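You operate a simulated robot arm through the tools that you are given. There is no shell and no other tool.

You are at the controls of a simulated robot arm. One attempt, no reset.

Task
Pull the red and blue patches and park all four plugs.
Fine: any free parking socket will do; leave the yellow lead parked.

Only the result counts: the job must be done as asked and must still hold three seconds after the hand-in. Knocking over, shifting, dropping, spilling or breaking anything else fails it.

Robot
A 6-joint arm with a two-finger parallel gripper, fixed in place. Base frame: the origin is at the foot of the arm, x ahead of it, y to its left, z up. Readings come in m, degrees, newtons and seconds.
With the tool pointing down near the work surface it reaches from about 0.1 to 0.48 m from the base axis. Its first joint turns from -115.0 to 115.0 degrees. Payload 3.43 kg.
Tool frame: the origin (TCP) lies between the finger pads and is the grasp point; the fingertips stand 0.034 m ahead of it; z points along the fingers, y is the line along which they close. Largest opening 0.128 m; finger width 0.024, thickness 0.012; the body of the gripper, 0.048 by 0.13 m, starts 0.096 m behind the TCP.
Orientation is told as [roll, pitch, yaw] about the base's x, y, z axes, in that order, counted from this pose: with the fingers straight down and closing along the base's y, the tool's x points along the base's -x, its y along +y and its z along -z.

Tools
- The arm moves only by the tool play_rows. Its arguments are lists of equal length, an entry for each row: "claw": the gripper command, from -1 (fully open) to 1 (shut), values between in proportion; "offset": the shift along the tool's x, y, z in units of 40 mm (1.0 is 40 mm), a list of three; "rot": the turn, a rotation vector about the tool's x, y, z in units of 4 degrees (1.0 is 4 degrees), a list of three. In form: {"claw": [claw, ...], "offset": [[dx, dy, dz], ...], "rot": [[wx, wy, wz], ...]}. A call has 1 to 20 rows; each row shifts and turns the commanded pose from where the row before left it, along the tool's axes as they then stand. A call with a number of a shift or a turn outside -1 to 1 is refused whole. Each row takes 0.2 s and may step no farther than 0.05 m and 8.6 degrees from the row before; otherwise, or with a gripper value out of range, the whole call is refused. Where a pose cannot be reached the arm comes as near as it can. A force on the tool above 40 N (or 10 N above the force at the start of the call, whichever is more), or a blocked arm, ends the call early, and 0.2 s more pass. The fingers move at their own pace (about 0.153 m/s each) and stop on an object; they squeeze with about 35 N. The grip force told is the motor's: it shows also when the fingers shut on nothing. Time passes only in rows, and 0.2 s behind the last, so rows that do not move let the fingers close. It gives the time, the measured TCP pose, the force on the tool (base axes), the opening and the grip force at its end, in the units of the frame above (readings bear some noise), with the torque about the TCP (base axes, N m) and any sound that the robot's microphone picked up.
- Cameras (640 x 400 px; columns grow to the right, rows downward): "scene" is fixed at [0.2202, -0.6478, 1.2807]; the picture's right is [0.76, -0.66, 0.00], its down [-0.52, -0.60, -0.61] and it looks along [0.40, 0.46, -0.79] (base axes); focal length 255 px, centre (320, 200). "wrist" rides on the gripper at [0.076, -0.011, -0.16] in the tool frame; the picture's right is [0.15, 0.99, 0.00], its down [-0.88, 0.13, -0.46] and it looks along [-0.45, 0.07, 0.89] (tool axes); focal length 234 px, centre (320, 200). There is no depth. A picture from a camera that has moved, and an enlarged one, comes with that camera's place and axes in the base frame and with its lens.
- camera(camera): a new picture of that camera. It takes no simulated time.
- slide_trunk(by): slides the trunk up (or, below 0, down) by that many m; the arm rides with it, the base frame stays. It gives what a move gives, with no picture.
- zoom(camera, box): a new picture of the part [left, top, right, bottom] of that camera's present view, enlarged. It takes no simulated time.
- job_done(): hands the job in; it is judged then, once.

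Places have to be worked out from the pictures, the camera data and where the tool is seen. Open the gripper and draw the arm clear of the work before you hand the job in, unless the task says otherwise.

The tools are called after "Emit:" as name(argument=value, ...) on one line, values as JSON. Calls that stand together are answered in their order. play_rows: Moves the arm, as the interface text tells. Its arguments: {"type":"object","properties":{"claw":{"type":"array","items":{"type":"number"}},"offset":{"type":"array","items":{"type":"array","items":{"type":"number"}}},"rot":{"type":"array","items":{"type":"array","items":{"type":"number"}}}},"required":["claw","offset","rot"]} The other tools are called the same way: slide_trunk (by) slides the trunk up or down; camera (camera) takes a picture; zoom (camera, box) takes an enlarged picture of a part of a camera's view; job_done () hands the job in.

At the start:

```text
clock: 0.0
ee_pos: [0.3914, -0.2772, 1.0125]
tcp_rot: [0.0, 0.0, 0.0]
wrist_force: [0.1, 0.5, 0.4]
wrist_torque: [0.0, -0.01, 0.01]
width: 0.1278
grasp_force: 0.0
trunk travel left (down, up): [-0.55, 0.44]
```

scene: 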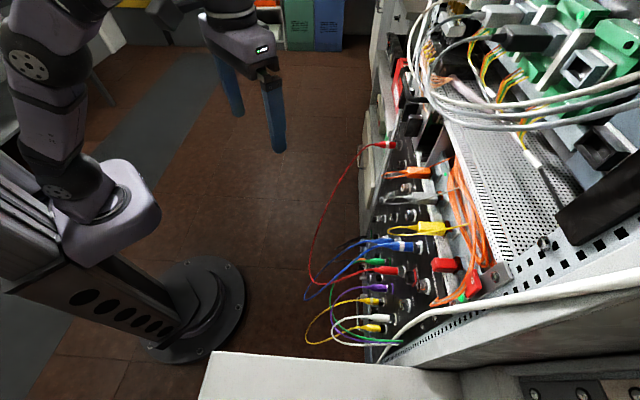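
wrist: 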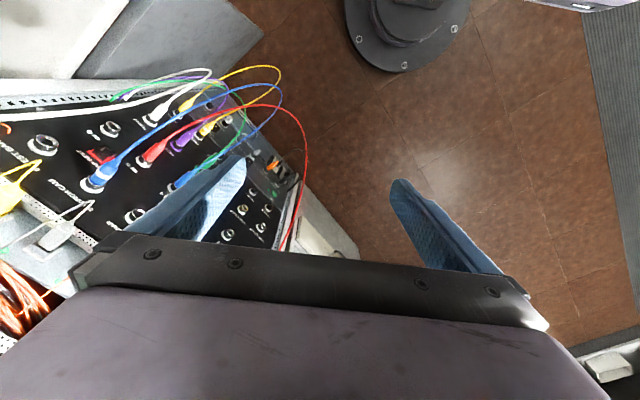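

I see a patch panel with several coloured leads to the right of the arm; I'll look closer at the panel before moving.

Emit:
zoom(camera="scene", box=[300, 120, 500, 360])

Emit:
zoom(camera="wrist", box=[0, 50, 320, 280])

Emit:
zoom(camera="scene", box=[350, 220, 450, 350])

Emit:
zoom(camera="scene", box=[350, 120, 470, 250])

```text
1.67 times, centred on (400, 240) of scene
camera zoom: at [0.2202, -0.6478, 1.2807], right [0.76, -0.66, 0.0], down [-0.52, -0.6, -0.61], along [0.4, 0.46, -0.79], focal length 425 px, centre (187, 133)
```

zoom: 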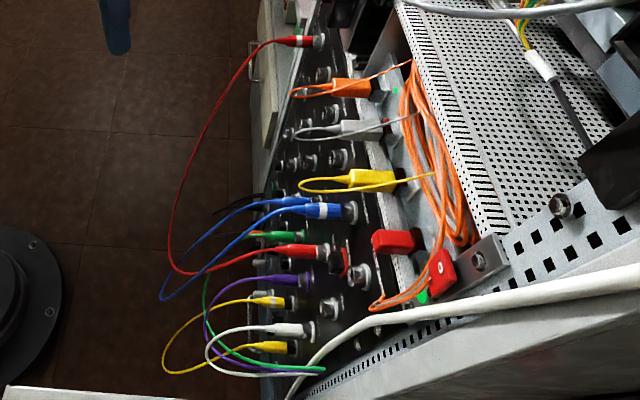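

```text
1.74 times, centred on (160, 165) of wrist
camera zoom: at [0.3146, -0.2892, 1.1732], right [-0.15, 0.99, 0.0], down [0.88, 0.13, 0.46], along [0.45, 0.07, -0.89], focal length 407 px, centre (598, 261)
```

zoom: 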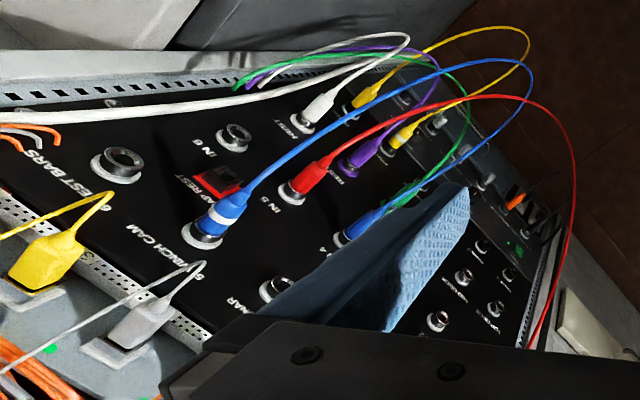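

```text
3.08 times, centred on (400, 285) of scene
camera zoom: at [0.2202, -0.6478, 1.2807], right [0.76, -0.66, 0.0], down [-0.52, -0.6, -0.61], along [0.4, 0.46, -0.79], focal length 785 px, centre (74, -62)
```

zoom: 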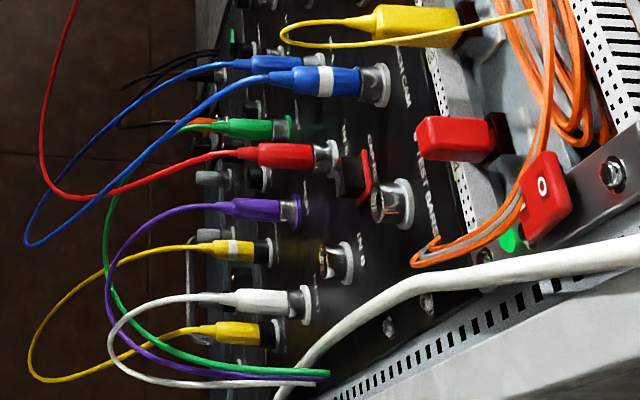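

```text
3.08 times, centred on (410, 185) of scene
camera zoom: at [0.2202, -0.6478, 1.2807], right [0.76, -0.66, 0.0], down [-0.52, -0.6, -0.61], along [0.4, 0.46, -0.79], focal length 785 px, centre (43, 246)
```

zoom: 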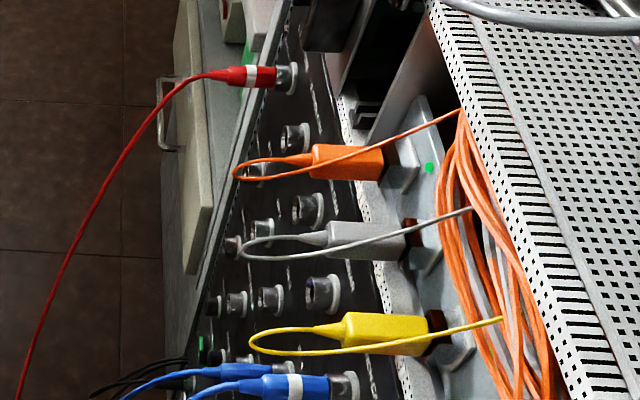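

Triangulating the two views puts the blue patch plug near (0.475, -0.575, 0.855), red IN 5 near (0.48, -0.58, 0.735), far red near (0.63, -0.42, 0.91), with the panel vertical and facing roughly (-0.72, 0.69, 0). I'll turn the tool towards the panel in place, well clear of it, starting with the yaw and half of the pitch.

Emit:
play_rows(claw=[-1, -1, -1, -1, -1, -1, -1, -1, -1, -1, -1, -1, -1, -1, -1, -1, -1, -1, -1, -1], offset=[[0, 0, 0], [0, 0, 0], [0, 0, 0], [0, 0, 0], [0, 0, 0], [0, 0, 0], [0, 0, 0], [0, 0, 0], [0, 0, 0], [0, 0, 0], [0, 0, 0], [0, 0, 0], [0, 0, 0], [0, 0, 0], [0, 0, 0], [0, 0, 0], [0, 0, 0], [0, 0, 0], [0, 0, 0], [0, 0, 0]], rot=[[0, 0, 1], [0, 0, 1], [0, 0, 1], [0, 0, 1], [0, 0, 1], [0, 0, 1], [0, 0, 1], [0, 0, 1], [0, 0, 1], [0, 0, 1], [0, 0, 1], [0, -1, 0], [0, -1, 0], [0, -1, 0], [0, -1, 0], [0, -1, 0], [0, -1, 0], [0, -1, 0], [0, -1, 0], [0, -1, 0]])

Emit:
camera(camera="wrist")

Emit:
camera(camera="scene")

```text
clock: 4.2
ee_pos: [0.3894, -0.2786, 1.014]
tcp_rot: [-0.1, -36.1, -44.0]
wrist_force: [-0.3, 0.6, -0.2]
wrist_torque: [-0.02, 0.02, 0.02]
width: 0.128
grasp_force: 0.2
trunk travel left (down, up): [-0.55, 0.44]
```

```text
taken
camera wrist: at [0.271, -0.179, 1.0989], right [0.6, 0.79, -0.09], down [0.41, -0.21, 0.89], along [0.69, -0.57, -0.45], focal length 234 px, centre (320, 200)
```

wrist: 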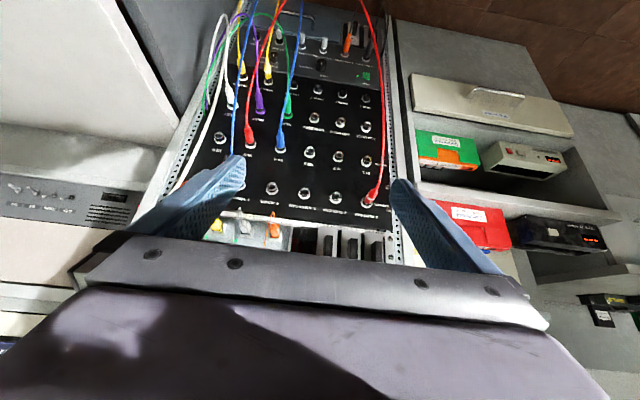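

```text
taken
```

scene: 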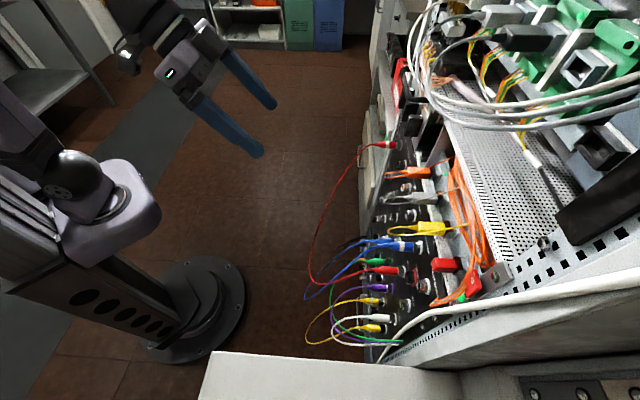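

The panel grid is now visible (upside down). I zoom to read the labels and see which sockets are free.

Emit:
zoom(camera="wrist", box=[190, 60, 400, 220])

Emit:
zoom(camera="wrist", box=[200, 0, 320, 100])

Emit:
zoom(camera="wrist", box=[290, 60, 400, 150])

Emit:
zoom(camera="wrist", box=[200, 120, 400, 250])

```text
2.50 times, centred on (295, 140) of wrist
camera zoom: at [0.271, -0.179, 1.0989], right [0.6, 0.79, -0.09], down [0.41, -0.21, 0.89], along [0.69, -0.57, -0.45], focal length 585 px, centre (382, 350)
```

zoom: 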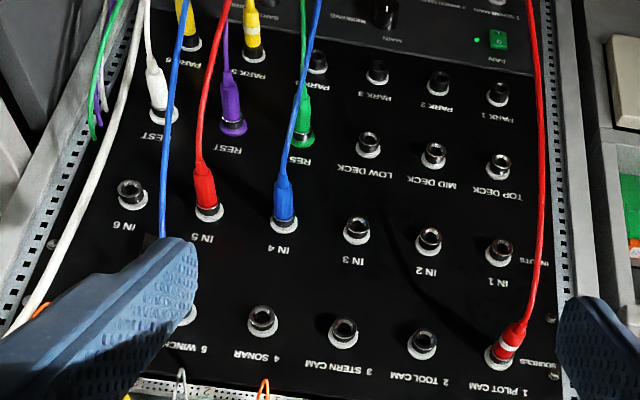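

```text
4.00 times, centred on (260, 50) of wrist
camera zoom: at [0.271, -0.179, 1.0989], right [0.6, 0.79, -0.09], down [0.41, -0.21, 0.89], along [0.69, -0.57, -0.45], focal length 937 px, centre (560, 800)
```

zoom: 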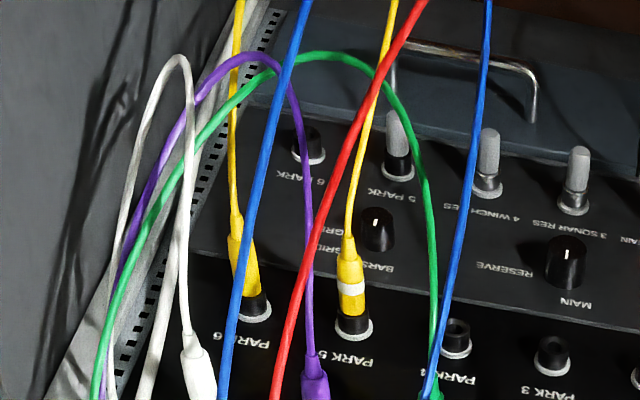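

```text
4.44 times, centred on (345, 105) of wrist
camera zoom: at [0.271, -0.179, 1.0989], right [0.6, 0.79, -0.09], down [0.41, -0.21, 0.89], along [0.69, -0.57, -0.45], focal length 1041 px, centre (209, 622)
```

zoom: 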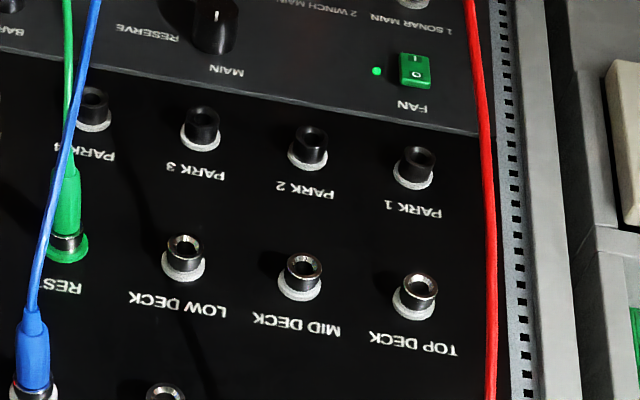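

```text
3.08 times, centred on (300, 185) of wrist
camera zoom: at [0.271, -0.179, 1.0989], right [0.6, 0.79, -0.09], down [0.41, -0.21, 0.89], along [0.69, -0.57, -0.45], focal length 720 px, centre (382, 246)
```

zoom: 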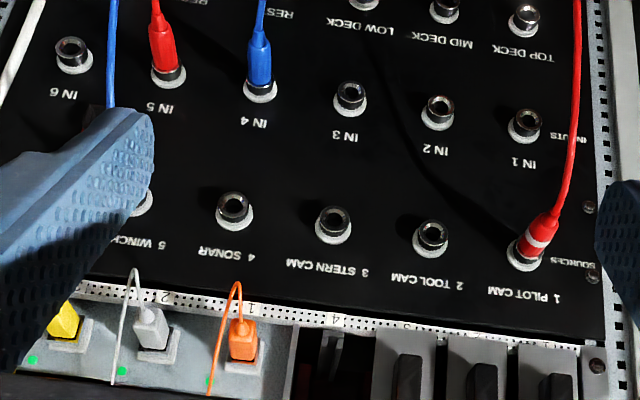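

The panel reads: sources row z≈0.858, inputs ≈0.748, outputs ≈0.638, PARK row ≈0.528, column pitch ≈70 mm, facing (-0.707, 0.707, 0). PARK 1–4 are free; red runs PILOT CAM→IN 5, blue WINCH CAM→IN 4, yellow parked in 5/6. I'll finish the tilt so the tool is horizontal at yaw -45 and look again.

Emit:
play_rows(claw=[-1, -1, -1, -1, -1, -1, -1, -1, -1, -1, -1, -1, -1, -1, -1, -1], offset=[[0, 0, 0], [0, 0, 0], [0, 0, 0], [0, 0, 0], [0, 0, 0], [0, 0, 0], [0, 0, 0], [0, 0, 0], [0, 0, 0], [0, 0, 0], [0, 0, 0], [0, 0, 0], [0, 0, 0], [0, 0, 0], [0, 0, 0], [0, 0, 0]], rot=[[0, -1, 0], [0, -1, 0], [0, -1, 0], [0, -1, 0], [0, -1, 0], [0, -1, 0], [0, -1, 0], [0, -1, 0], [0, -1, 0], [0, -1, 0], [0, -1, 0], [0, -1, 0], [0, -1, 0], [0, -0.49, 0], [0.25, 0, 0], [0, 0, 0]])

Emit:
camera(camera="wrist")

Emit:
camera(camera="scene")

```text
clock: 7.6
ee_pos: [0.4107, -0.3181, 1.0069]
tcp_rot: [-8.0, -76.1, -41.7]
wrist_force: [-0.4, -1.0, 0.8]
wrist_torque: [0.0, -0.01, 0.0]
width: 0.1283
grasp_force: 0.2
out of reach, approached as far as the arm can: row 4, 5, 6, 7, 8, 9, 11, 13
trunk travel left (down, up): [-0.55, 0.44]
```

```text
taken
camera wrist: at [0.2879, -0.195, 0.9734], right [0.73, 0.67, -0.18], down [-0.03, 0.28, 0.96], along [0.69, -0.69, 0.22], focal length 234 px, centre (320, 200)
```

wrist: 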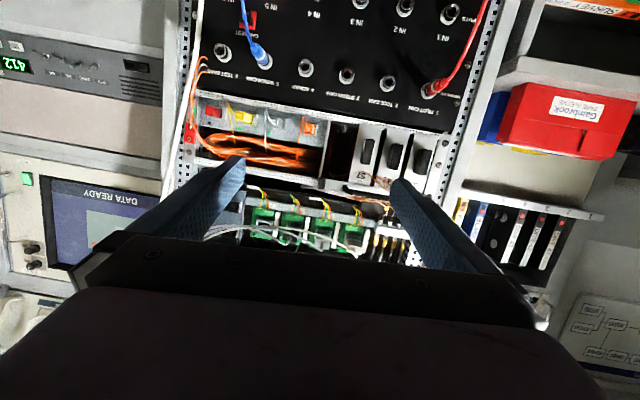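

```text
taken
```

scene: 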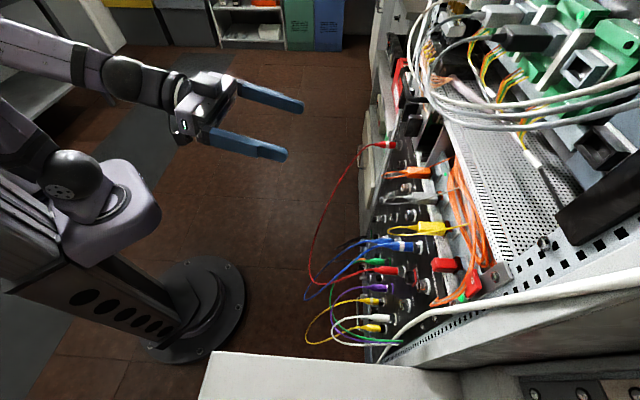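

The arm can't level the tool this close in; it needs to reach further outward. I'll lower the trunk 0.15 m, then read where it stands.

Emit:
slide_trunk(by=-0.15)

Emit:
play_rows(claw=[-1, -1, -1], offset=[[0, 0.5, 0.5], [0, 0.5, 0.5], [0, 0, 0]], rot=[[0, 0, 0], [0, 0, 0], [0, 0, 0]])

Emit:
camera(camera="wrist")

```text
clock: 9.3
ee_pos: [0.4102, -0.3191, 0.8583]
tcp_rot: [-8.0, -76.2, -41.6]
wrist_force: [-0.5, -0.2, -0.2]
wrist_torque: [0.01, 0.0, 0.01]
width: 0.1277
grasp_force: 0.0
trunk travel left (down, up): [-0.4, 0.59]
```

```text
clock: 10.2
ee_pos: [0.4671, -0.3222, 0.8444]
tcp_rot: [-7.8, -76.2, -41.8]
wrist_force: [-0.1, 0.2, -0.1]
wrist_torque: [-0.02, -0.01, 0.01]
width: 0.128
grasp_force: 0.1
trunk travel left (down, up): [-0.4, 0.59]
```

```text
taken
camera wrist: at [0.3451, -0.1996, 0.8113], right [0.73, 0.67, -0.17], down [-0.03, 0.28, 0.96], along [0.69, -0.69, 0.22], focal length 234 px, centre (320, 200)
```

wrist: 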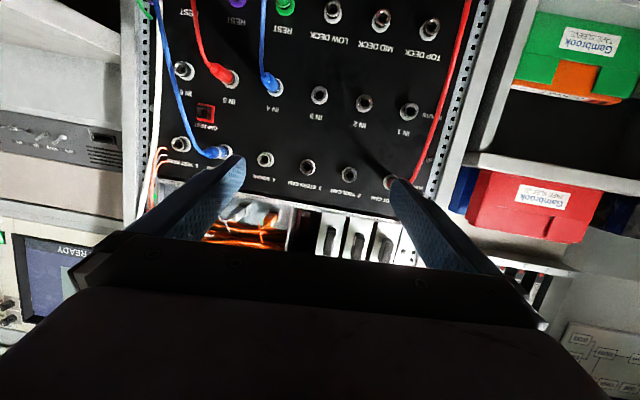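

Orientation has a residual of about 14°; I compute the correction as tool rotation (-4.6, -13.8, +1.3)° and apply it, then narrow the fingers to about 60 mm.

Emit:
play_rows(claw=[0.06, 0.06, 0.06, 0.06, 0.06, 0.06], offset=[[0, 0.3, 0.2], [0, 0.3, 0.2], [0, 0.3, 0.2], [0, 0.3, 0.2], [0, 0.3, 0], [0, 0, 0]], rot=[[-0.286, -0.86, 0.083], [-0.286, -0.86, 0.083], [-0.286, -0.86, 0.083], [-0.286, -0.86, 0.083], [0, 0, 0], [0, 0, 0]])

Emit:
camera(camera="wrist")

Emit:
camera(camera="scene")

```text
clock: 11.6
ee_pos: [0.5308, -0.3053, 0.8401]
tcp_rot: [-91.8, -90.0, 46.6]
wrist_force: [0.2, 0.0, -0.1]
wrist_torque: [-0.02, 0.02, -0.02]
width: 0.0603
grasp_force: 0.1
trunk travel left (down, up): [-0.4, 0.59]
```

```text
taken
camera wrist: at [0.4103, -0.2003, 0.7673], right [0.7, 0.7, -0.15], down [-0.23, 0.42, 0.88], along [0.68, -0.58, 0.45], focal length 234 px, centre (320, 200)
```

wrist: 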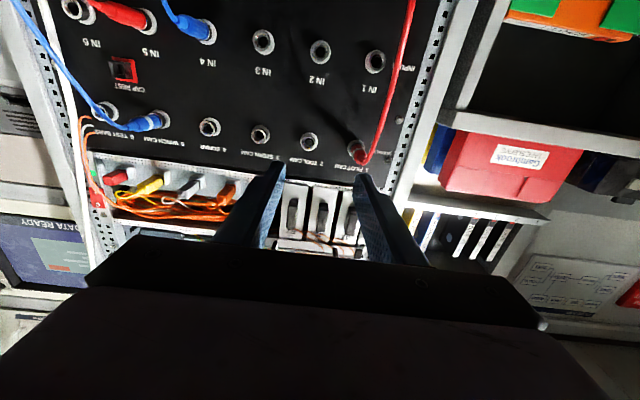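

```text
taken
```

scene: 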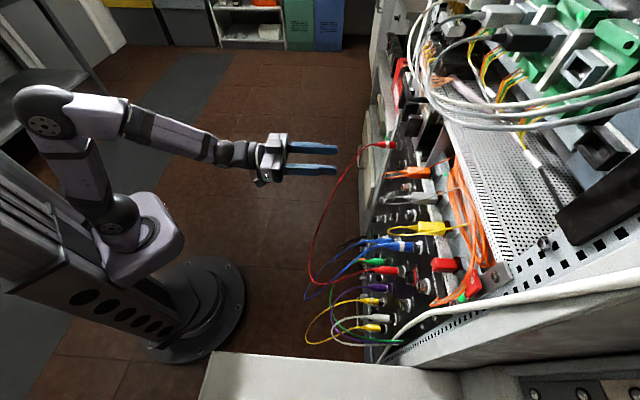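

Tool is now level and facing the panel. I zoom in for accurate socket pixels.

Emit:
zoom(camera="wrist", box=[240, 0, 440, 180])

Emit:
zoom(camera="wrist", box=[40, 0, 240, 150])

Emit:
zoom(camera="wrist", box=[320, 110, 400, 180])

```text
2.22 times, centred on (340, 90) of wrist
camera zoom: at [0.4103, -0.2003, 0.7673], right [0.7, 0.7, -0.15], down [-0.23, 0.42, 0.88], along [0.68, -0.58, 0.45], focal length 520 px, centre (276, 444)
```

zoom: 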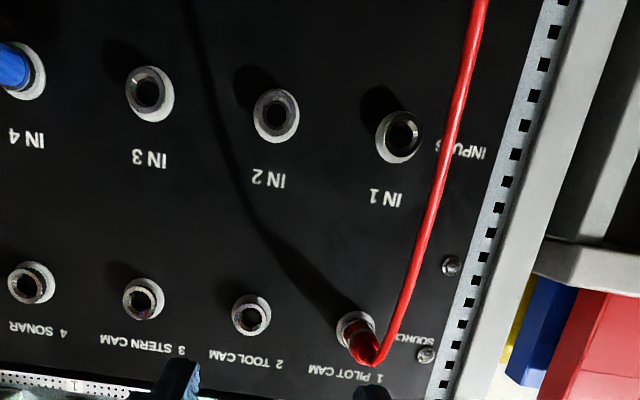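

```text
2.67 times, centred on (140, 75) of wrist
camera zoom: at [0.4103, -0.2003, 0.7673], right [0.7, 0.7, -0.15], down [-0.23, 0.42, 0.88], along [0.68, -0.58, 0.45], focal length 624 px, centre (800, 533)
```

zoom: 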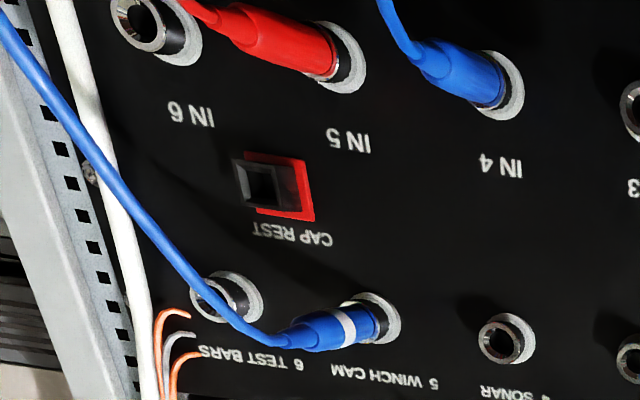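

```text
5.71 times, centred on (360, 145) of wrist
camera zoom: at [0.4103, -0.2003, 0.7673], right [0.7, 0.7, -0.15], down [-0.23, 0.42, 0.88], along [0.68, -0.58, 0.45], focal length 1338 px, centre (91, 514)
```

zoom: 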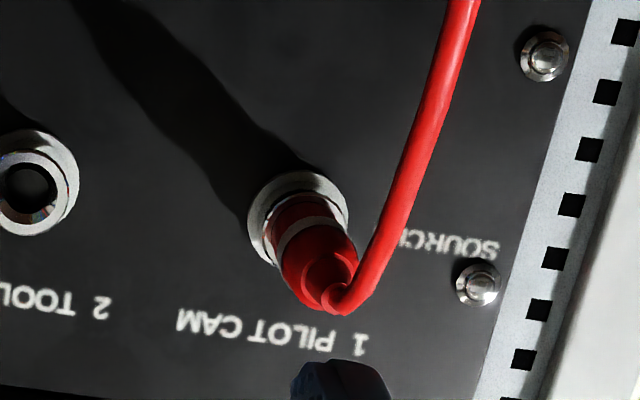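

The frontal view gives: panel surface depth ≈0.784 along the facing axis, PILOT CAM at lateral e≈0.216, z≈0.853, tool parallel to it. I move to a standoff straight in front of the red PILOT CAM plug, then check again.

Emit:
play_rows(claw=[0.06, 0.06, 0.06], offset=[[-0.16, 0.7, 0.36], [-0.16, 0.7, 0.36], [0, 0, 0]], rot=[[0, 0, 0], [0, 0, 0], [0, 0, 0]])

Emit:
camera(camera="wrist")

Emit:
zoom(camera="wrist", box=[260, 90, 380, 200])

Emit:
zoom(camera="scene", box=[300, 100, 460, 220])

```text
clock: 12.3
ee_pos: [0.5929, -0.2889, 0.8556]
tcp_rot: [-51.6, -90.0, 6.6]
wrist_force: [0.0, 0.0, 0.4]
wrist_torque: [-0.05, 0.01, -0.04]
width: 0.0602
grasp_force: 0.0
trunk travel left (down, up): [-0.4, 0.59]
```

```text
taken
camera wrist: at [0.4717, -0.1834, 0.7809], right [0.7, 0.7, -0.15], down [-0.23, 0.41, 0.88], along [0.68, -0.58, 0.45], focal length 234 px, centre (320, 200)
```

wrist: 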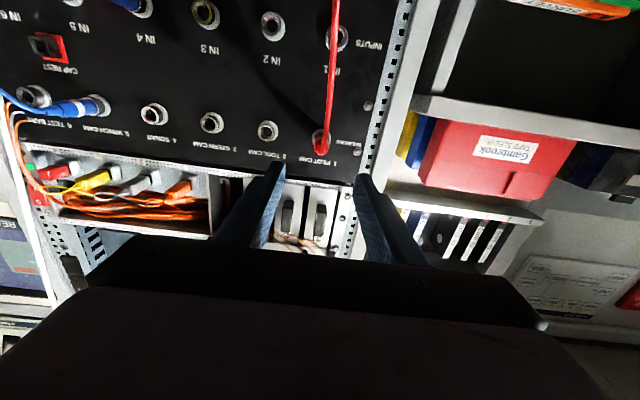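

```text
3.64 times, centred on (320, 145) of wrist
camera zoom: at [0.4717, -0.1834, 0.7809], right [0.7, 0.7, -0.15], down [-0.23, 0.41, 0.88], along [0.68, -0.58, 0.45], focal length 852 px, centre (320, 400)
```

zoom: 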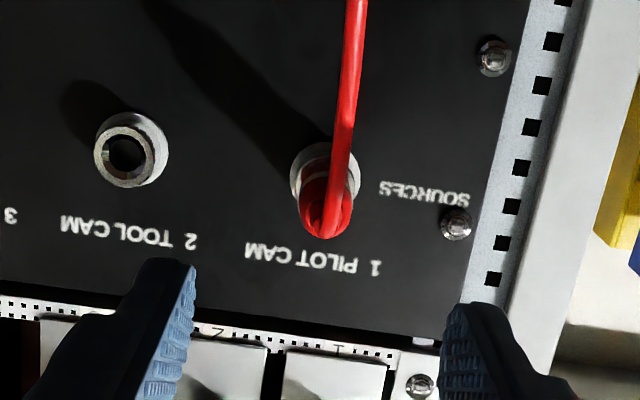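

```text
3.33 times, centred on (380, 160) of scene
camera zoom: at [0.2202, -0.6478, 1.2807], right [0.76, -0.66, 0.0], down [-0.52, -0.6, -0.61], along [0.4, 0.46, -0.79], focal length 850 px, centre (120, 333)
```

zoom: 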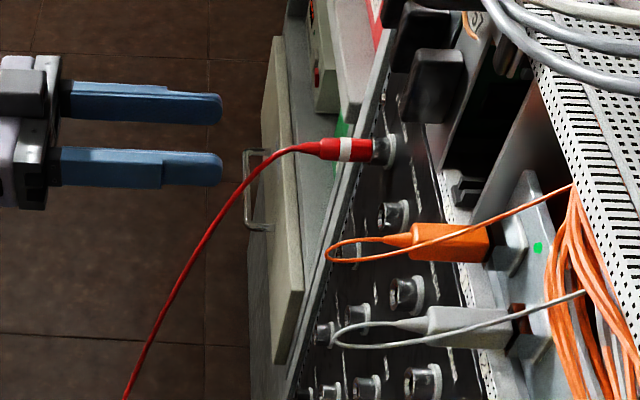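

Scene and wrist agree: boot of the PILOT CAM plug spans depth 0.733–0.770 at e≈0.2165, z≈0.852, flange at 0.784. I advance so the TCP stops at depth ≈0.734 (fingertips just short of the socket barrel).

Emit:
play_rows(claw=[0.06, 0.06, 0.06, 0.06, 0.06], offset=[[0.03, 0.01, 0.6], [0.03, 0.01, 0.6], [0.03, 0.01, 0.6], [0, 0.01, 0.5], [0, 0, 0]], rot=[[0, 0, 0], [0, 0, 0], [0, 0, 0], [0, 0, 0], [0, 0, 0]])

Emit:
zoom(camera="wrist", box=[230, 90, 410, 220])

Emit:
zoom(camera="scene", box=[340, 110, 440, 180])

```text
clock: 13.6
ee_pos: [0.6563, -0.3522, 0.8504]
tcp_rot: [-50.3, -89.9, 5.1]
wrist_force: [0.8, 0.1, 0.3]
wrist_torque: [-0.01, -0.02, -0.01]
width: 0.0603
grasp_force: 0.0
trunk travel left (down, up): [-0.4, 0.59]
```

```text
3.08 times, centred on (320, 155) of wrist
camera zoom: at [0.5355, -0.2473, 0.776], right [0.7, 0.7, -0.15], down [-0.23, 0.41, 0.88], along [0.68, -0.58, 0.45], focal length 720 px, centre (320, 338)
```

zoom: 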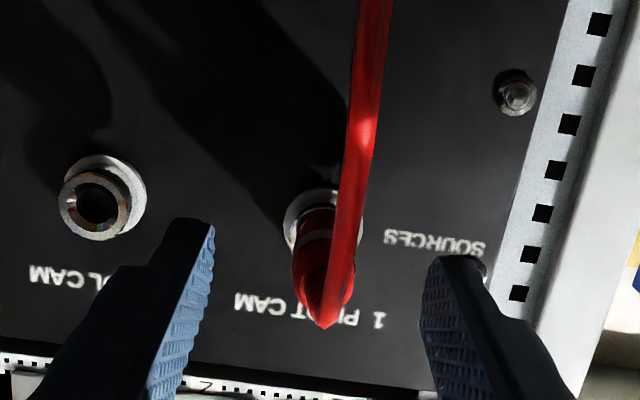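

```text
5.71 times, centred on (390, 145) of scene
camera zoom: at [0.2202, -0.6478, 1.2807], right [0.76, -0.66, 0.0], down [-0.52, -0.6, -0.61], along [0.4, 0.46, -0.79], focal length 1458 px, centre (-80, 514)
```

zoom: 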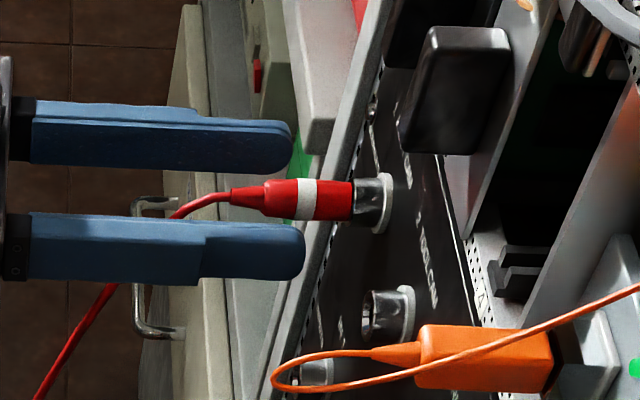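

Fingertips straddle the boot, aligned laterally; 18 mm more brings them to the barrel's edge. I advance and close.

Emit:
play_rows(claw=[0.06, 0.06, 0.06, 1, 1, 1, 1], offset=[[-0.03, 0.02, 0.25], [0, 0.01, 0.22], [0, 0, 0], [0, 0, 0], [0, 0, 0], [0, 0, 0], [0, 0, 0]], rot=[[0, 0, 0], [0, 0, 0], [0, 0, 0], [0, 0, 0], [0, 0, 0], [0, 0, 0], [0, 0, 0]])

Emit:
zoom(camera="wrist", box=[230, 90, 410, 220])

Emit:
zoom(camera="scene", box=[340, 110, 440, 180])

```text
clock: 15.2
ee_pos: [0.6698, -0.3641, 0.8525]
tcp_rot: [-31.2, -90.0, -14.0]
wrist_force: [-1.0, -3.0, -0.4]
wrist_torque: [-0.03, 0.01, -0.2]
width: 0.0156
grasp_force: 35.4
trunk travel left (down, up): [-0.4, 0.59]
```

```text
3.08 times, centred on (320, 155) of wrist
camera zoom: at [0.5499, -0.2581, 0.778], right [0.7, 0.7, -0.15], down [-0.23, 0.41, 0.88], along [0.68, -0.58, 0.45], focal length 720 px, centre (320, 338)
```

zoom: 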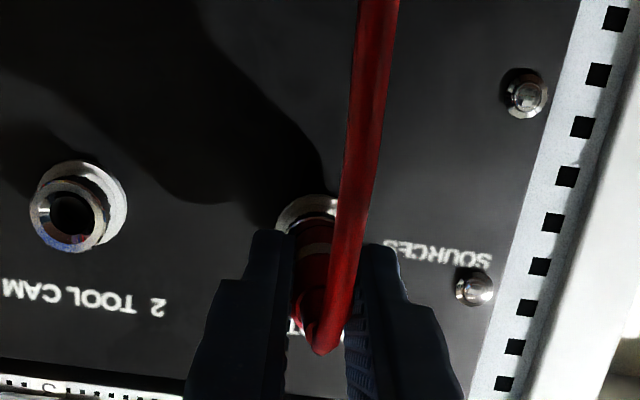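

```text
5.71 times, centred on (390, 145) of scene
camera zoom: at [0.2202, -0.6478, 1.2807], right [0.76, -0.66, 0.0], down [-0.52, -0.6, -0.61], along [0.4, 0.46, -0.79], focal length 1458 px, centre (-80, 514)
```

zoom: 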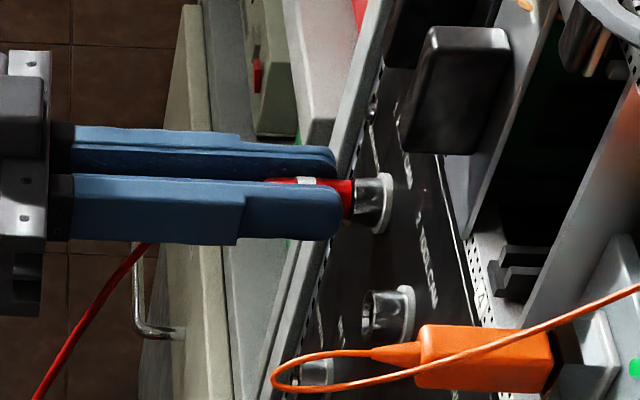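

The plug is held (15.6 mm grip). I pull straight out, in modest steps.

Emit:
play_rows(claw=[1, 1, 1, 1, 1, 1], offset=[[0, 0, -0.2], [0, 0, -0.3], [0, 0, -0.4], [0, 0, -0.6], [0, 0, -0.6], [0, 0, 0]], rot=[[0, 0, 0], [0, 0, 0], [0, 0, 0], [0, 0, 0], [0, 0, 0], [0, 0, 0]])

Emit:
zoom(camera="wrist", box=[230, 90, 410, 220])

Emit:
zoom(camera="scene", box=[320, 100, 440, 180])

```text
clock: 16.6
ee_pos: [0.6116, -0.3032, 0.8527]
tcp_rot: [-65.0, -89.9, 19.9]
wrist_force: [0.6, -0.1, 0.7]
wrist_torque: [0.03, 0.03, -0.02]
width: 0.0152
grasp_force: 34.8
trunk travel left (down, up): [-0.4, 0.59]
```

```text
3.08 times, centred on (320, 155) of wrist
camera zoom: at [0.4896, -0.1974, 0.7774], right [0.7, 0.7, -0.15], down [-0.23, 0.41, 0.88], along [0.68, -0.58, 0.45], focal length 720 px, centre (320, 338)
```

zoom: 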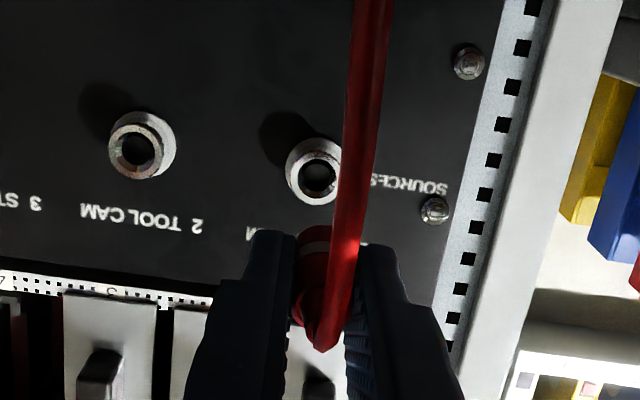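

```text
5.00 times, centred on (380, 140) of scene
camera zoom: at [0.2202, -0.6478, 1.2807], right [0.76, -0.66, 0.0], down [-0.52, -0.6, -0.61], along [0.4, 0.46, -0.79], focal length 1276 px, centre (20, 500)
```

zoom: 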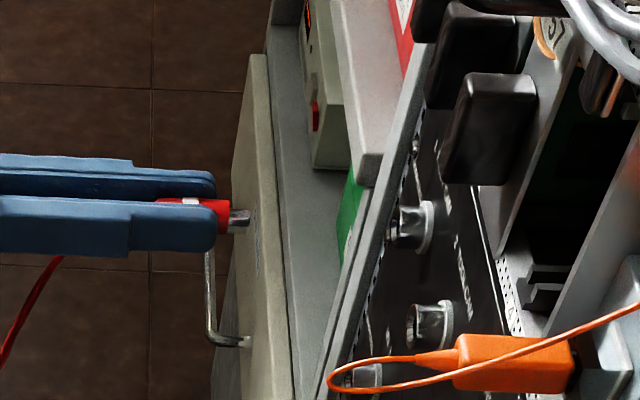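

Plug is free. The camera estimate of the vacated socket (e 0.216, z 0.852) matches where the TCP gripped it, so the wrist camera can be trusted for servoing. I lower the trunk in two steps toward the PARK row (z≈0.519) along free column 1.

Emit:
slide_trunk(by=-0.17)

Emit:
camera(camera="scene")

Emit:
camera(camera="wrist")

```text
clock: 18.5
ee_pos: [0.611, -0.3013, 0.6825]
tcp_rot: [-61.7, -89.9, 16.4]
wrist_force: [-0.2, 0.1, 0.4]
wrist_torque: [0.03, -0.04, -0.02]
width: 0.0155
grasp_force: 35.2
trunk travel left (down, up): [-0.23, 0.76]
```

```text
taken
```

scene: 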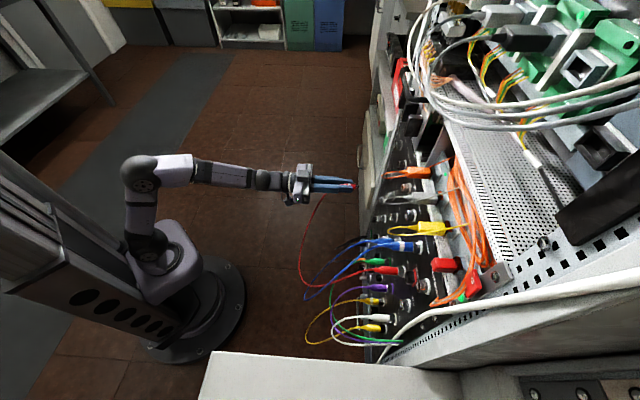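

```text
taken
camera wrist: at [0.4898, -0.1976, 0.6073], right [0.7, 0.7, -0.15], down [-0.23, 0.42, 0.88], along [0.68, -0.58, 0.45], focal length 234 px, centre (320, 200)
```

wrist: 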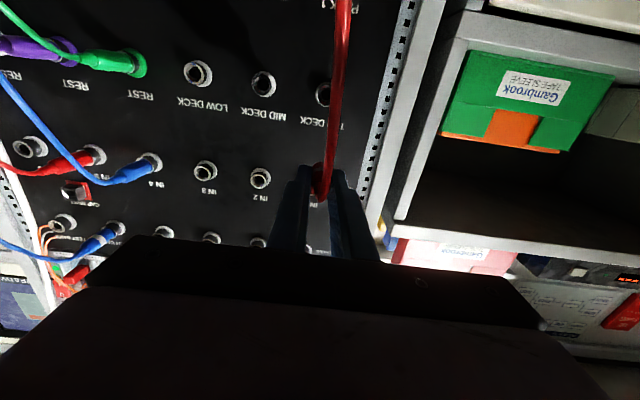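

All fine; I go down another 0.16 m to the PARK row.

Emit:
slide_trunk(by=-0.16)

Emit:
camera(camera="wrist")

Emit:
zoom(camera="wrist", box=[230, 90, 410, 220])

Emit:
zoom(camera="wrist", box=[40, 0, 340, 190])

Emit:
camera(camera="scene")

```text
clock: 20.3
ee_pos: [0.6109, -0.303, 0.5217]
tcp_rot: [-60.8, -90.0, 15.7]
wrist_force: [-0.5, 0.4, 0.2]
wrist_torque: [-0.02, -0.04, -0.02]
width: 0.0156
grasp_force: 35.0
trunk travel left (down, up): [-0.07, 0.92]
```

```text
taken
camera wrist: at [0.4898, -0.1976, 0.4473], right [0.7, 0.7, -0.15], down [-0.23, 0.42, 0.88], along [0.68, -0.58, 0.45], focal length 234 px, centre (320, 200)
```

wrist: 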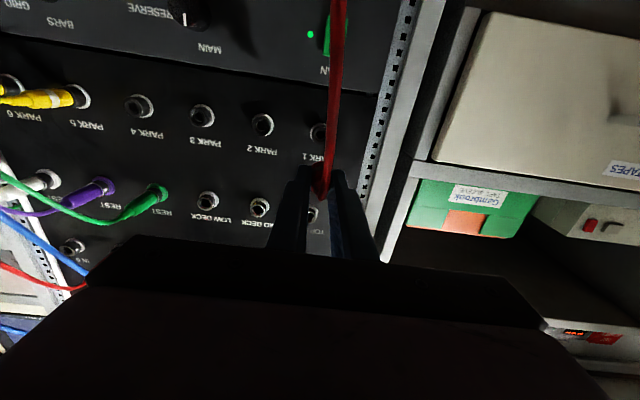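

```text
3.08 times, centred on (320, 155) of wrist
camera zoom: at [0.4898, -0.1976, 0.4473], right [0.7, 0.7, -0.15], down [-0.23, 0.42, 0.88], along [0.68, -0.58, 0.45], focal length 720 px, centre (320, 338)
```

zoom: 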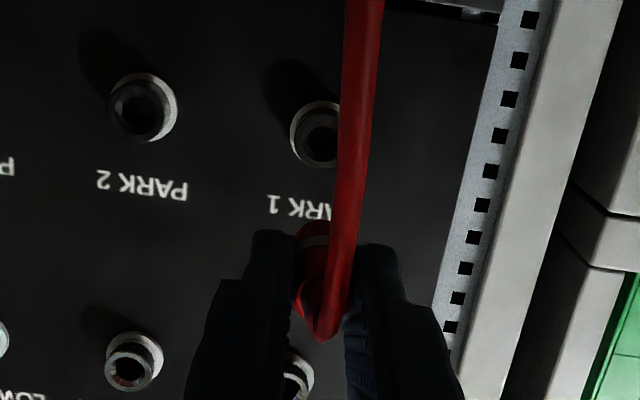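

```text
2.11 times, centred on (190, 95) of wrist
camera zoom: at [0.4898, -0.1976, 0.4473], right [0.7, 0.7, -0.15], down [-0.23, 0.42, 0.88], along [0.68, -0.58, 0.45], focal length 493 px, centre (594, 421)
```

zoom: 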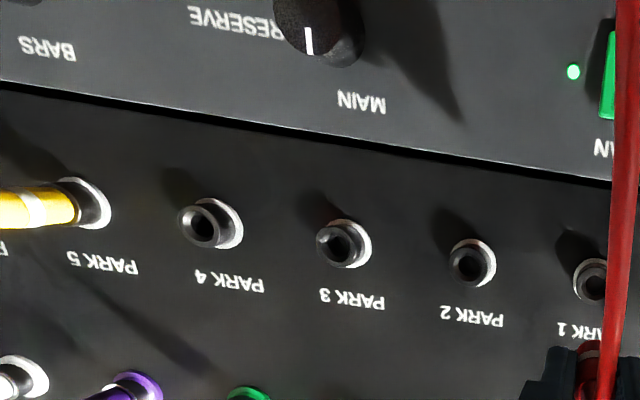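

```text
taken
```

scene: 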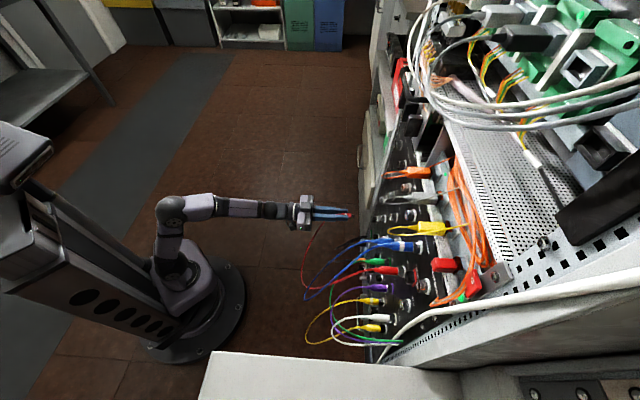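

PARK 1's flange measures at e≈0.217, z≈0.5065, so I need to drop 15 mm and shift 1 mm; after that its flange should appear at the same pixel (315,172) as PILOT CAM's did after the pull.

Emit:
play_rows(claw=[1, 1, 1], offset=[[0.19, 0.012, 0], [0.19, 0.012, 0], [0, 0, 0]], rot=[[0, 0, 0], [0, 0, 0], [0, 0, 0]])

Emit:
zoom(camera="wrist", box=[230, 90, 410, 220])

Emit:
zoom(camera="wrist", box=[280, 110, 350, 180])

```text
clock: 21.1
ee_pos: [0.6131, -0.301, 0.5071]
tcp_rot: [-52.8, -89.9, 7.7]
wrist_force: [-0.1, 0.8, 0.1]
wrist_torque: [0.03, 0.0, -0.02]
width: 0.0155
grasp_force: 34.7
trunk travel left (down, up): [-0.07, 0.92]
```

```text
3.08 times, centred on (320, 155) of wrist
camera zoom: at [0.4911, -0.1959, 0.4316], right [0.7, 0.7, -0.15], down [-0.23, 0.41, 0.88], along [0.68, -0.58, 0.45], focal length 720 px, centre (320, 338)
```

zoom: 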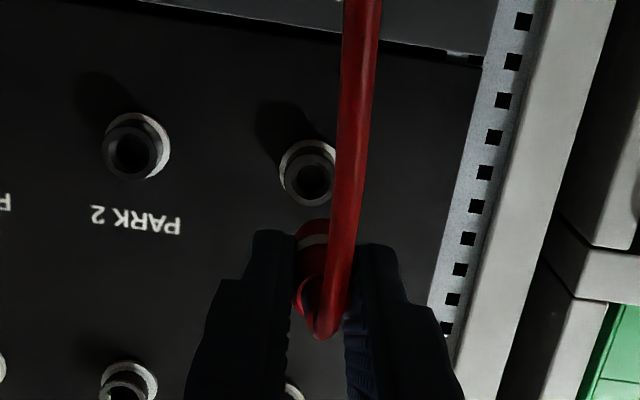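

```text
5.71 times, centred on (315, 145) of wrist
camera zoom: at [0.4911, -0.1959, 0.4316], right [0.7, 0.7, -0.15], down [-0.23, 0.41, 0.88], along [0.68, -0.58, 0.45], focal length 1338 px, centre (349, 514)
```

zoom: 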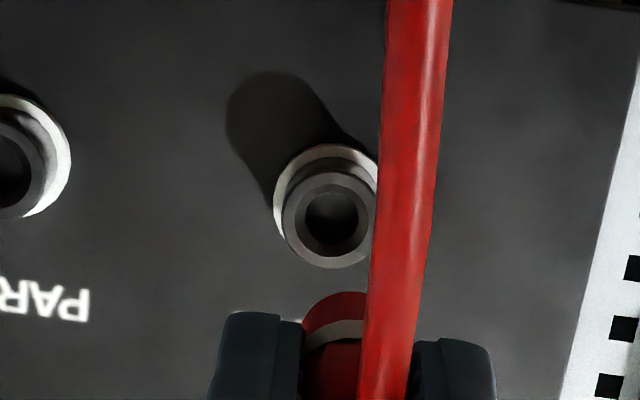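

Comparing with the reference picture, I'm about 2 mm too far to +y of the tool; height matches. I correct that and advance to about 3 cm short of seated, then look.

Emit:
play_rows(claw=[1, 1, 1, 1], offset=[[0, -0.05, 0.4], [0, 0, 0.4], [0, 0, 0.4], [0, 0, 0]], rot=[[0, 0, 0], [0, 0, 0], [0, 0, 0], [0, 0, 0]])

Emit:
zoom(camera="wrist", box=[270, 100, 370, 180])

Emit:
zoom(camera="scene", box=[300, 180, 420, 260])

```text
clock: 22.1
ee_pos: [0.6441, -0.3377, 0.5048]
tcp_rot: [-46.1, -90.0, 1.0]
wrist_force: [0.0, -0.4, -0.7]
wrist_torque: [0.03, 0.01, -0.02]
width: 0.0154
grasp_force: 35.0
trunk travel left (down, up): [-0.07, 0.92]
```

```text
5.00 times, centred on (320, 140) of wrist
camera zoom: at [0.5234, -0.2327, 0.4311], right [0.7, 0.7, -0.15], down [-0.23, 0.41, 0.88], along [0.68, -0.58, 0.45], focal length 1171 px, centre (320, 500)
```

zoom: 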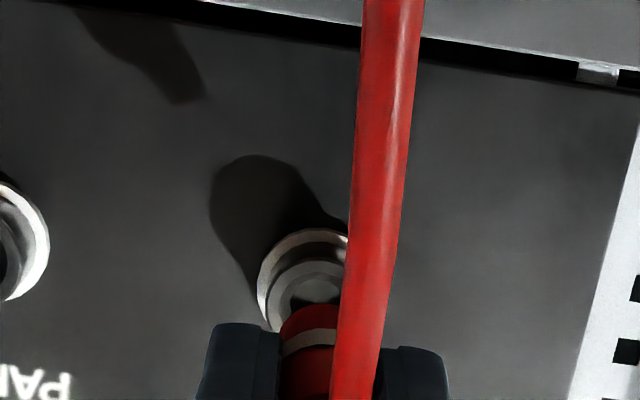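

```text
5.00 times, centred on (360, 220) of scene
camera zoom: at [0.2202, -0.6478, 1.2807], right [0.76, -0.66, 0.0], down [-0.52, -0.6, -0.61], along [0.4, 0.46, -0.79], focal length 1276 px, centre (120, 100)
```

zoom: 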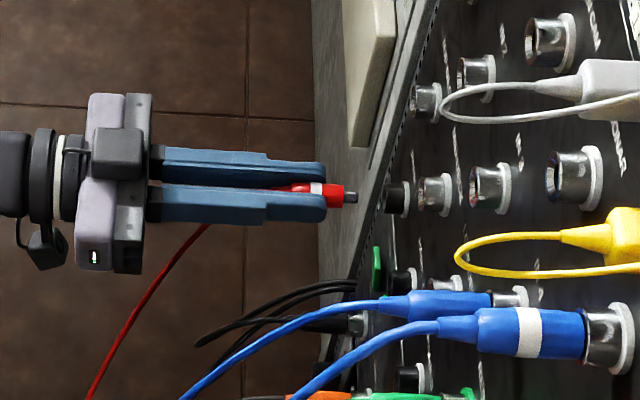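

Well aligned: socket estimated within 1–2 mm of the plug axis (raise ~1.5 mm). I push in over the remaining 37 mm, watching force and sound.

Emit:
play_rows(claw=[1, 1, 1, 1, 1, 1], offset=[[-0.04, 0.012, 0.2], [0, 0, 0.2], [0, 0, 0.2], [0, 0, 0.2], [0, 0, 0.12], [0, 0, 0]], rot=[[0, 0, 0], [0, 0, 0], [0, 0, 0], [0, 0, 0], [0, 0, 0], [0, 0, 0]])

Emit:
zoom(camera="wrist", box=[270, 100, 370, 180])

Emit:
zoom(camera="scene", box=[320, 180, 440, 260])

```text
clock: 23.5
ee_pos: [0.6693, -0.3617, 0.5078]
tcp_rot: [-71.2, -89.9, 26.2]
wrist_force: [-11.4, 9.7, -2.8]
wrist_torque: [0.01, 0.08, -0.04]
width: 0.0152
grasp_force: 34.7
trunk travel left (down, up): [-0.07, 0.92]
```

```text
5.00 times, centred on (320, 140) of wrist
camera zoom: at [0.5486, -0.2572, 0.4337], right [0.7, 0.7, -0.15], down [-0.23, 0.42, 0.88], along [0.68, -0.58, 0.45], focal length 1171 px, centre (320, 500)
```

zoom: 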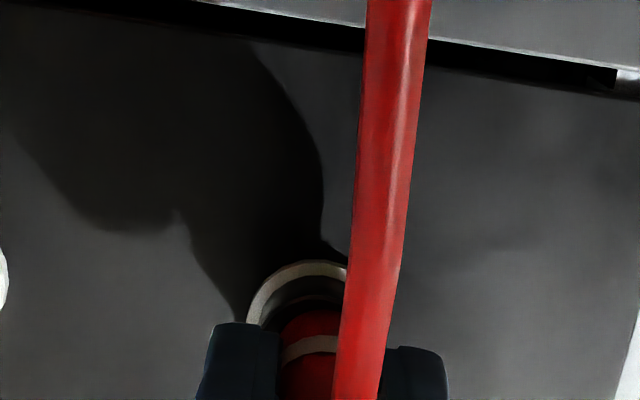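

```text
5.00 times, centred on (380, 220) of scene
camera zoom: at [0.2202, -0.6478, 1.2807], right [0.76, -0.66, 0.0], down [-0.52, -0.6, -0.61], along [0.4, 0.46, -0.79], focal length 1276 px, centre (20, 100)
```

zoom: 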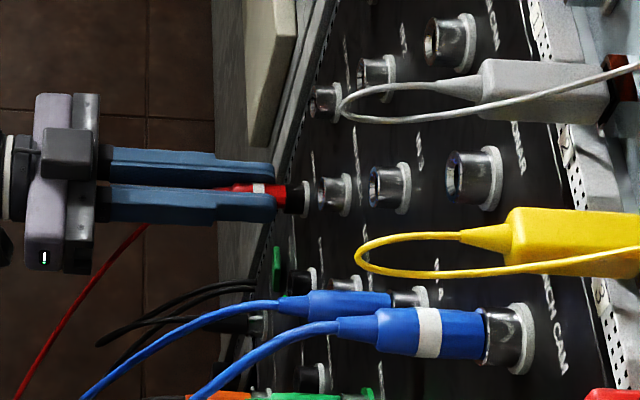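

Depth is 0.729 with 15 N of resistance, about 2 mm short of how it sat in PILOT CAM; I push a few mm more.

Emit:
play_rows(claw=[1, 1, 1, 1], offset=[[0, 0, 0.05], [0, 0, 0.05], [0, 0, 0.05], [0, 0, 0]], rot=[[0, 0, 0], [0, 0, 0], [0, 0, 0], [0, 0, 0]])

Emit:
zoom(camera="scene", box=[350, 195, 410, 240])

```text
clock: 24.5
ee_pos: [0.6742, -0.3665, 0.5083]
tcp_rot: [-101.4, -89.9, 56.3]
wrist_force: [-21.6, 16.9, -3.7]
wrist_torque: [0.11, 0.22, 0.14]
width: 0.0161
grasp_force: 35.5
trunk travel left (down, up): [-0.07, 0.92]
```

```text
8.89 times, centred on (380, 218) of scene
camera zoom: at [0.2202, -0.6478, 1.2807], right [0.76, -0.66, 0.0], down [-0.52, -0.6, -0.61], along [0.4, 0.46, -0.79], focal length 2268 px, centre (-213, 44)
```

zoom: 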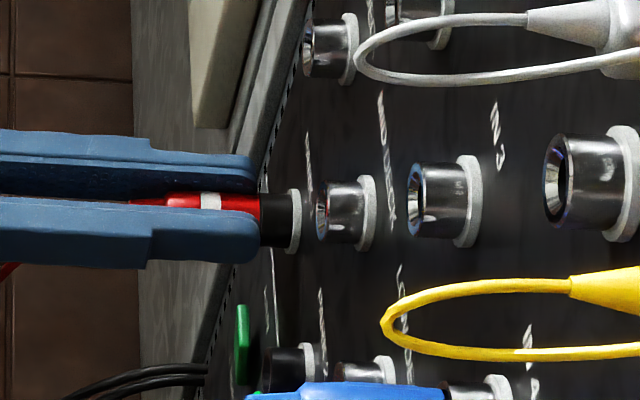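

The boot is flush against the PARK 1 barrel with 27 N resistance, so it looks seated. I release gently and back straight off to check that it stays.

Emit:
play_rows(claw=[1, 0.06, 0.06, 0.06, 0.06, 0.06, 0.06], offset=[[0, 0, -0.1], [0, 0, 0], [0, 0, 0], [0, 0, -0.5], [0, 0, -0.8], [0, 0, -0.8], [0, 0, 0]], rot=[[0, 0, 0], [0, 0, 0], [0, 0, 0], [0, 0, 0], [0, 0, 0], [0, 0, 0], [0, 0, 0]])

Emit:
camera(camera="wrist")

Emit:
zoom(camera="wrist", box=[230, 90, 410, 220])

Emit:
zoom(camera="scene", box=[320, 180, 440, 260])

```text
clock: 26.1
ee_pos: [0.6115, -0.3037, 0.5081]
tcp_rot: [-70.8, -90.0, 25.7]
wrist_force: [1.5, -0.5, -0.5]
wrist_torque: [0.0, 0.02, -0.01]
width: 0.0604
grasp_force: 0.0
trunk travel left (down, up): [-0.07, 0.92]
```

```text
taken
camera wrist: at [0.4911, -0.1984, 0.4341], right [0.7, 0.7, -0.15], down [-0.23, 0.42, 0.88], along [0.68, -0.58, 0.45], focal length 234 px, centre (320, 200)
```

wrist: 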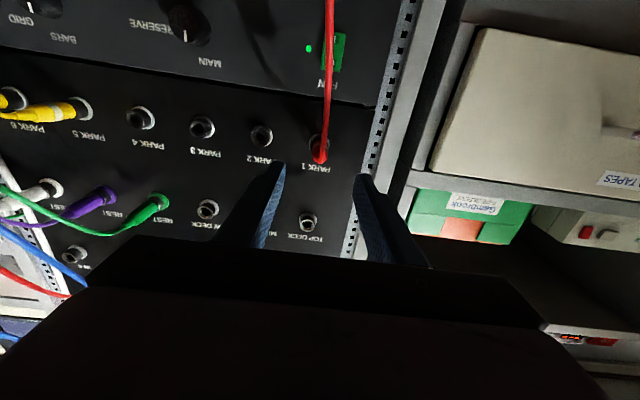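

```text
3.08 times, centred on (320, 155) of wrist
camera zoom: at [0.4911, -0.1984, 0.4341], right [0.7, 0.7, -0.15], down [-0.23, 0.42, 0.88], along [0.68, -0.58, 0.45], focal length 720 px, centre (320, 338)
```

zoom: 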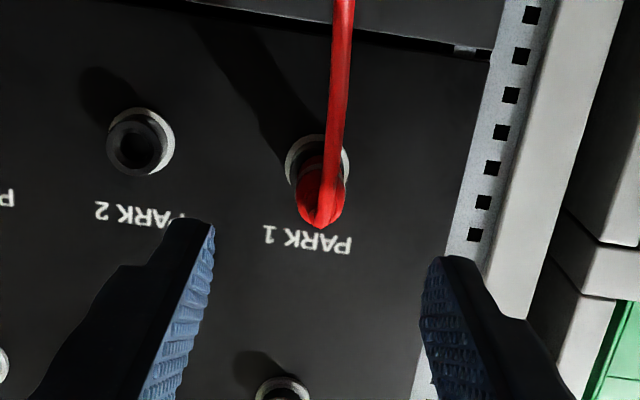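

```text
5.00 times, centred on (380, 220) of scene
camera zoom: at [0.2202, -0.6478, 1.2807], right [0.76, -0.66, 0.0], down [-0.52, -0.6, -0.61], along [0.4, 0.46, -0.79], focal length 1276 px, centre (20, 100)
```

zoom: 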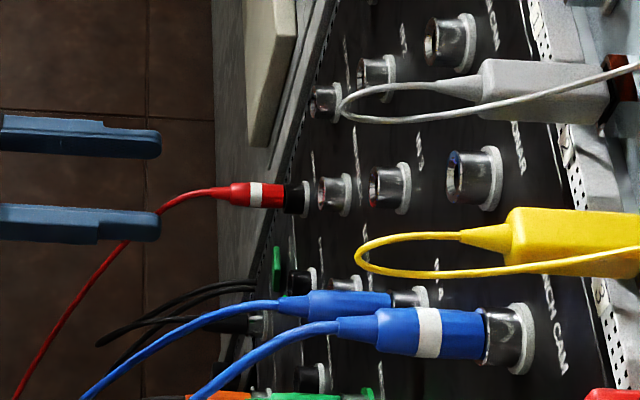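

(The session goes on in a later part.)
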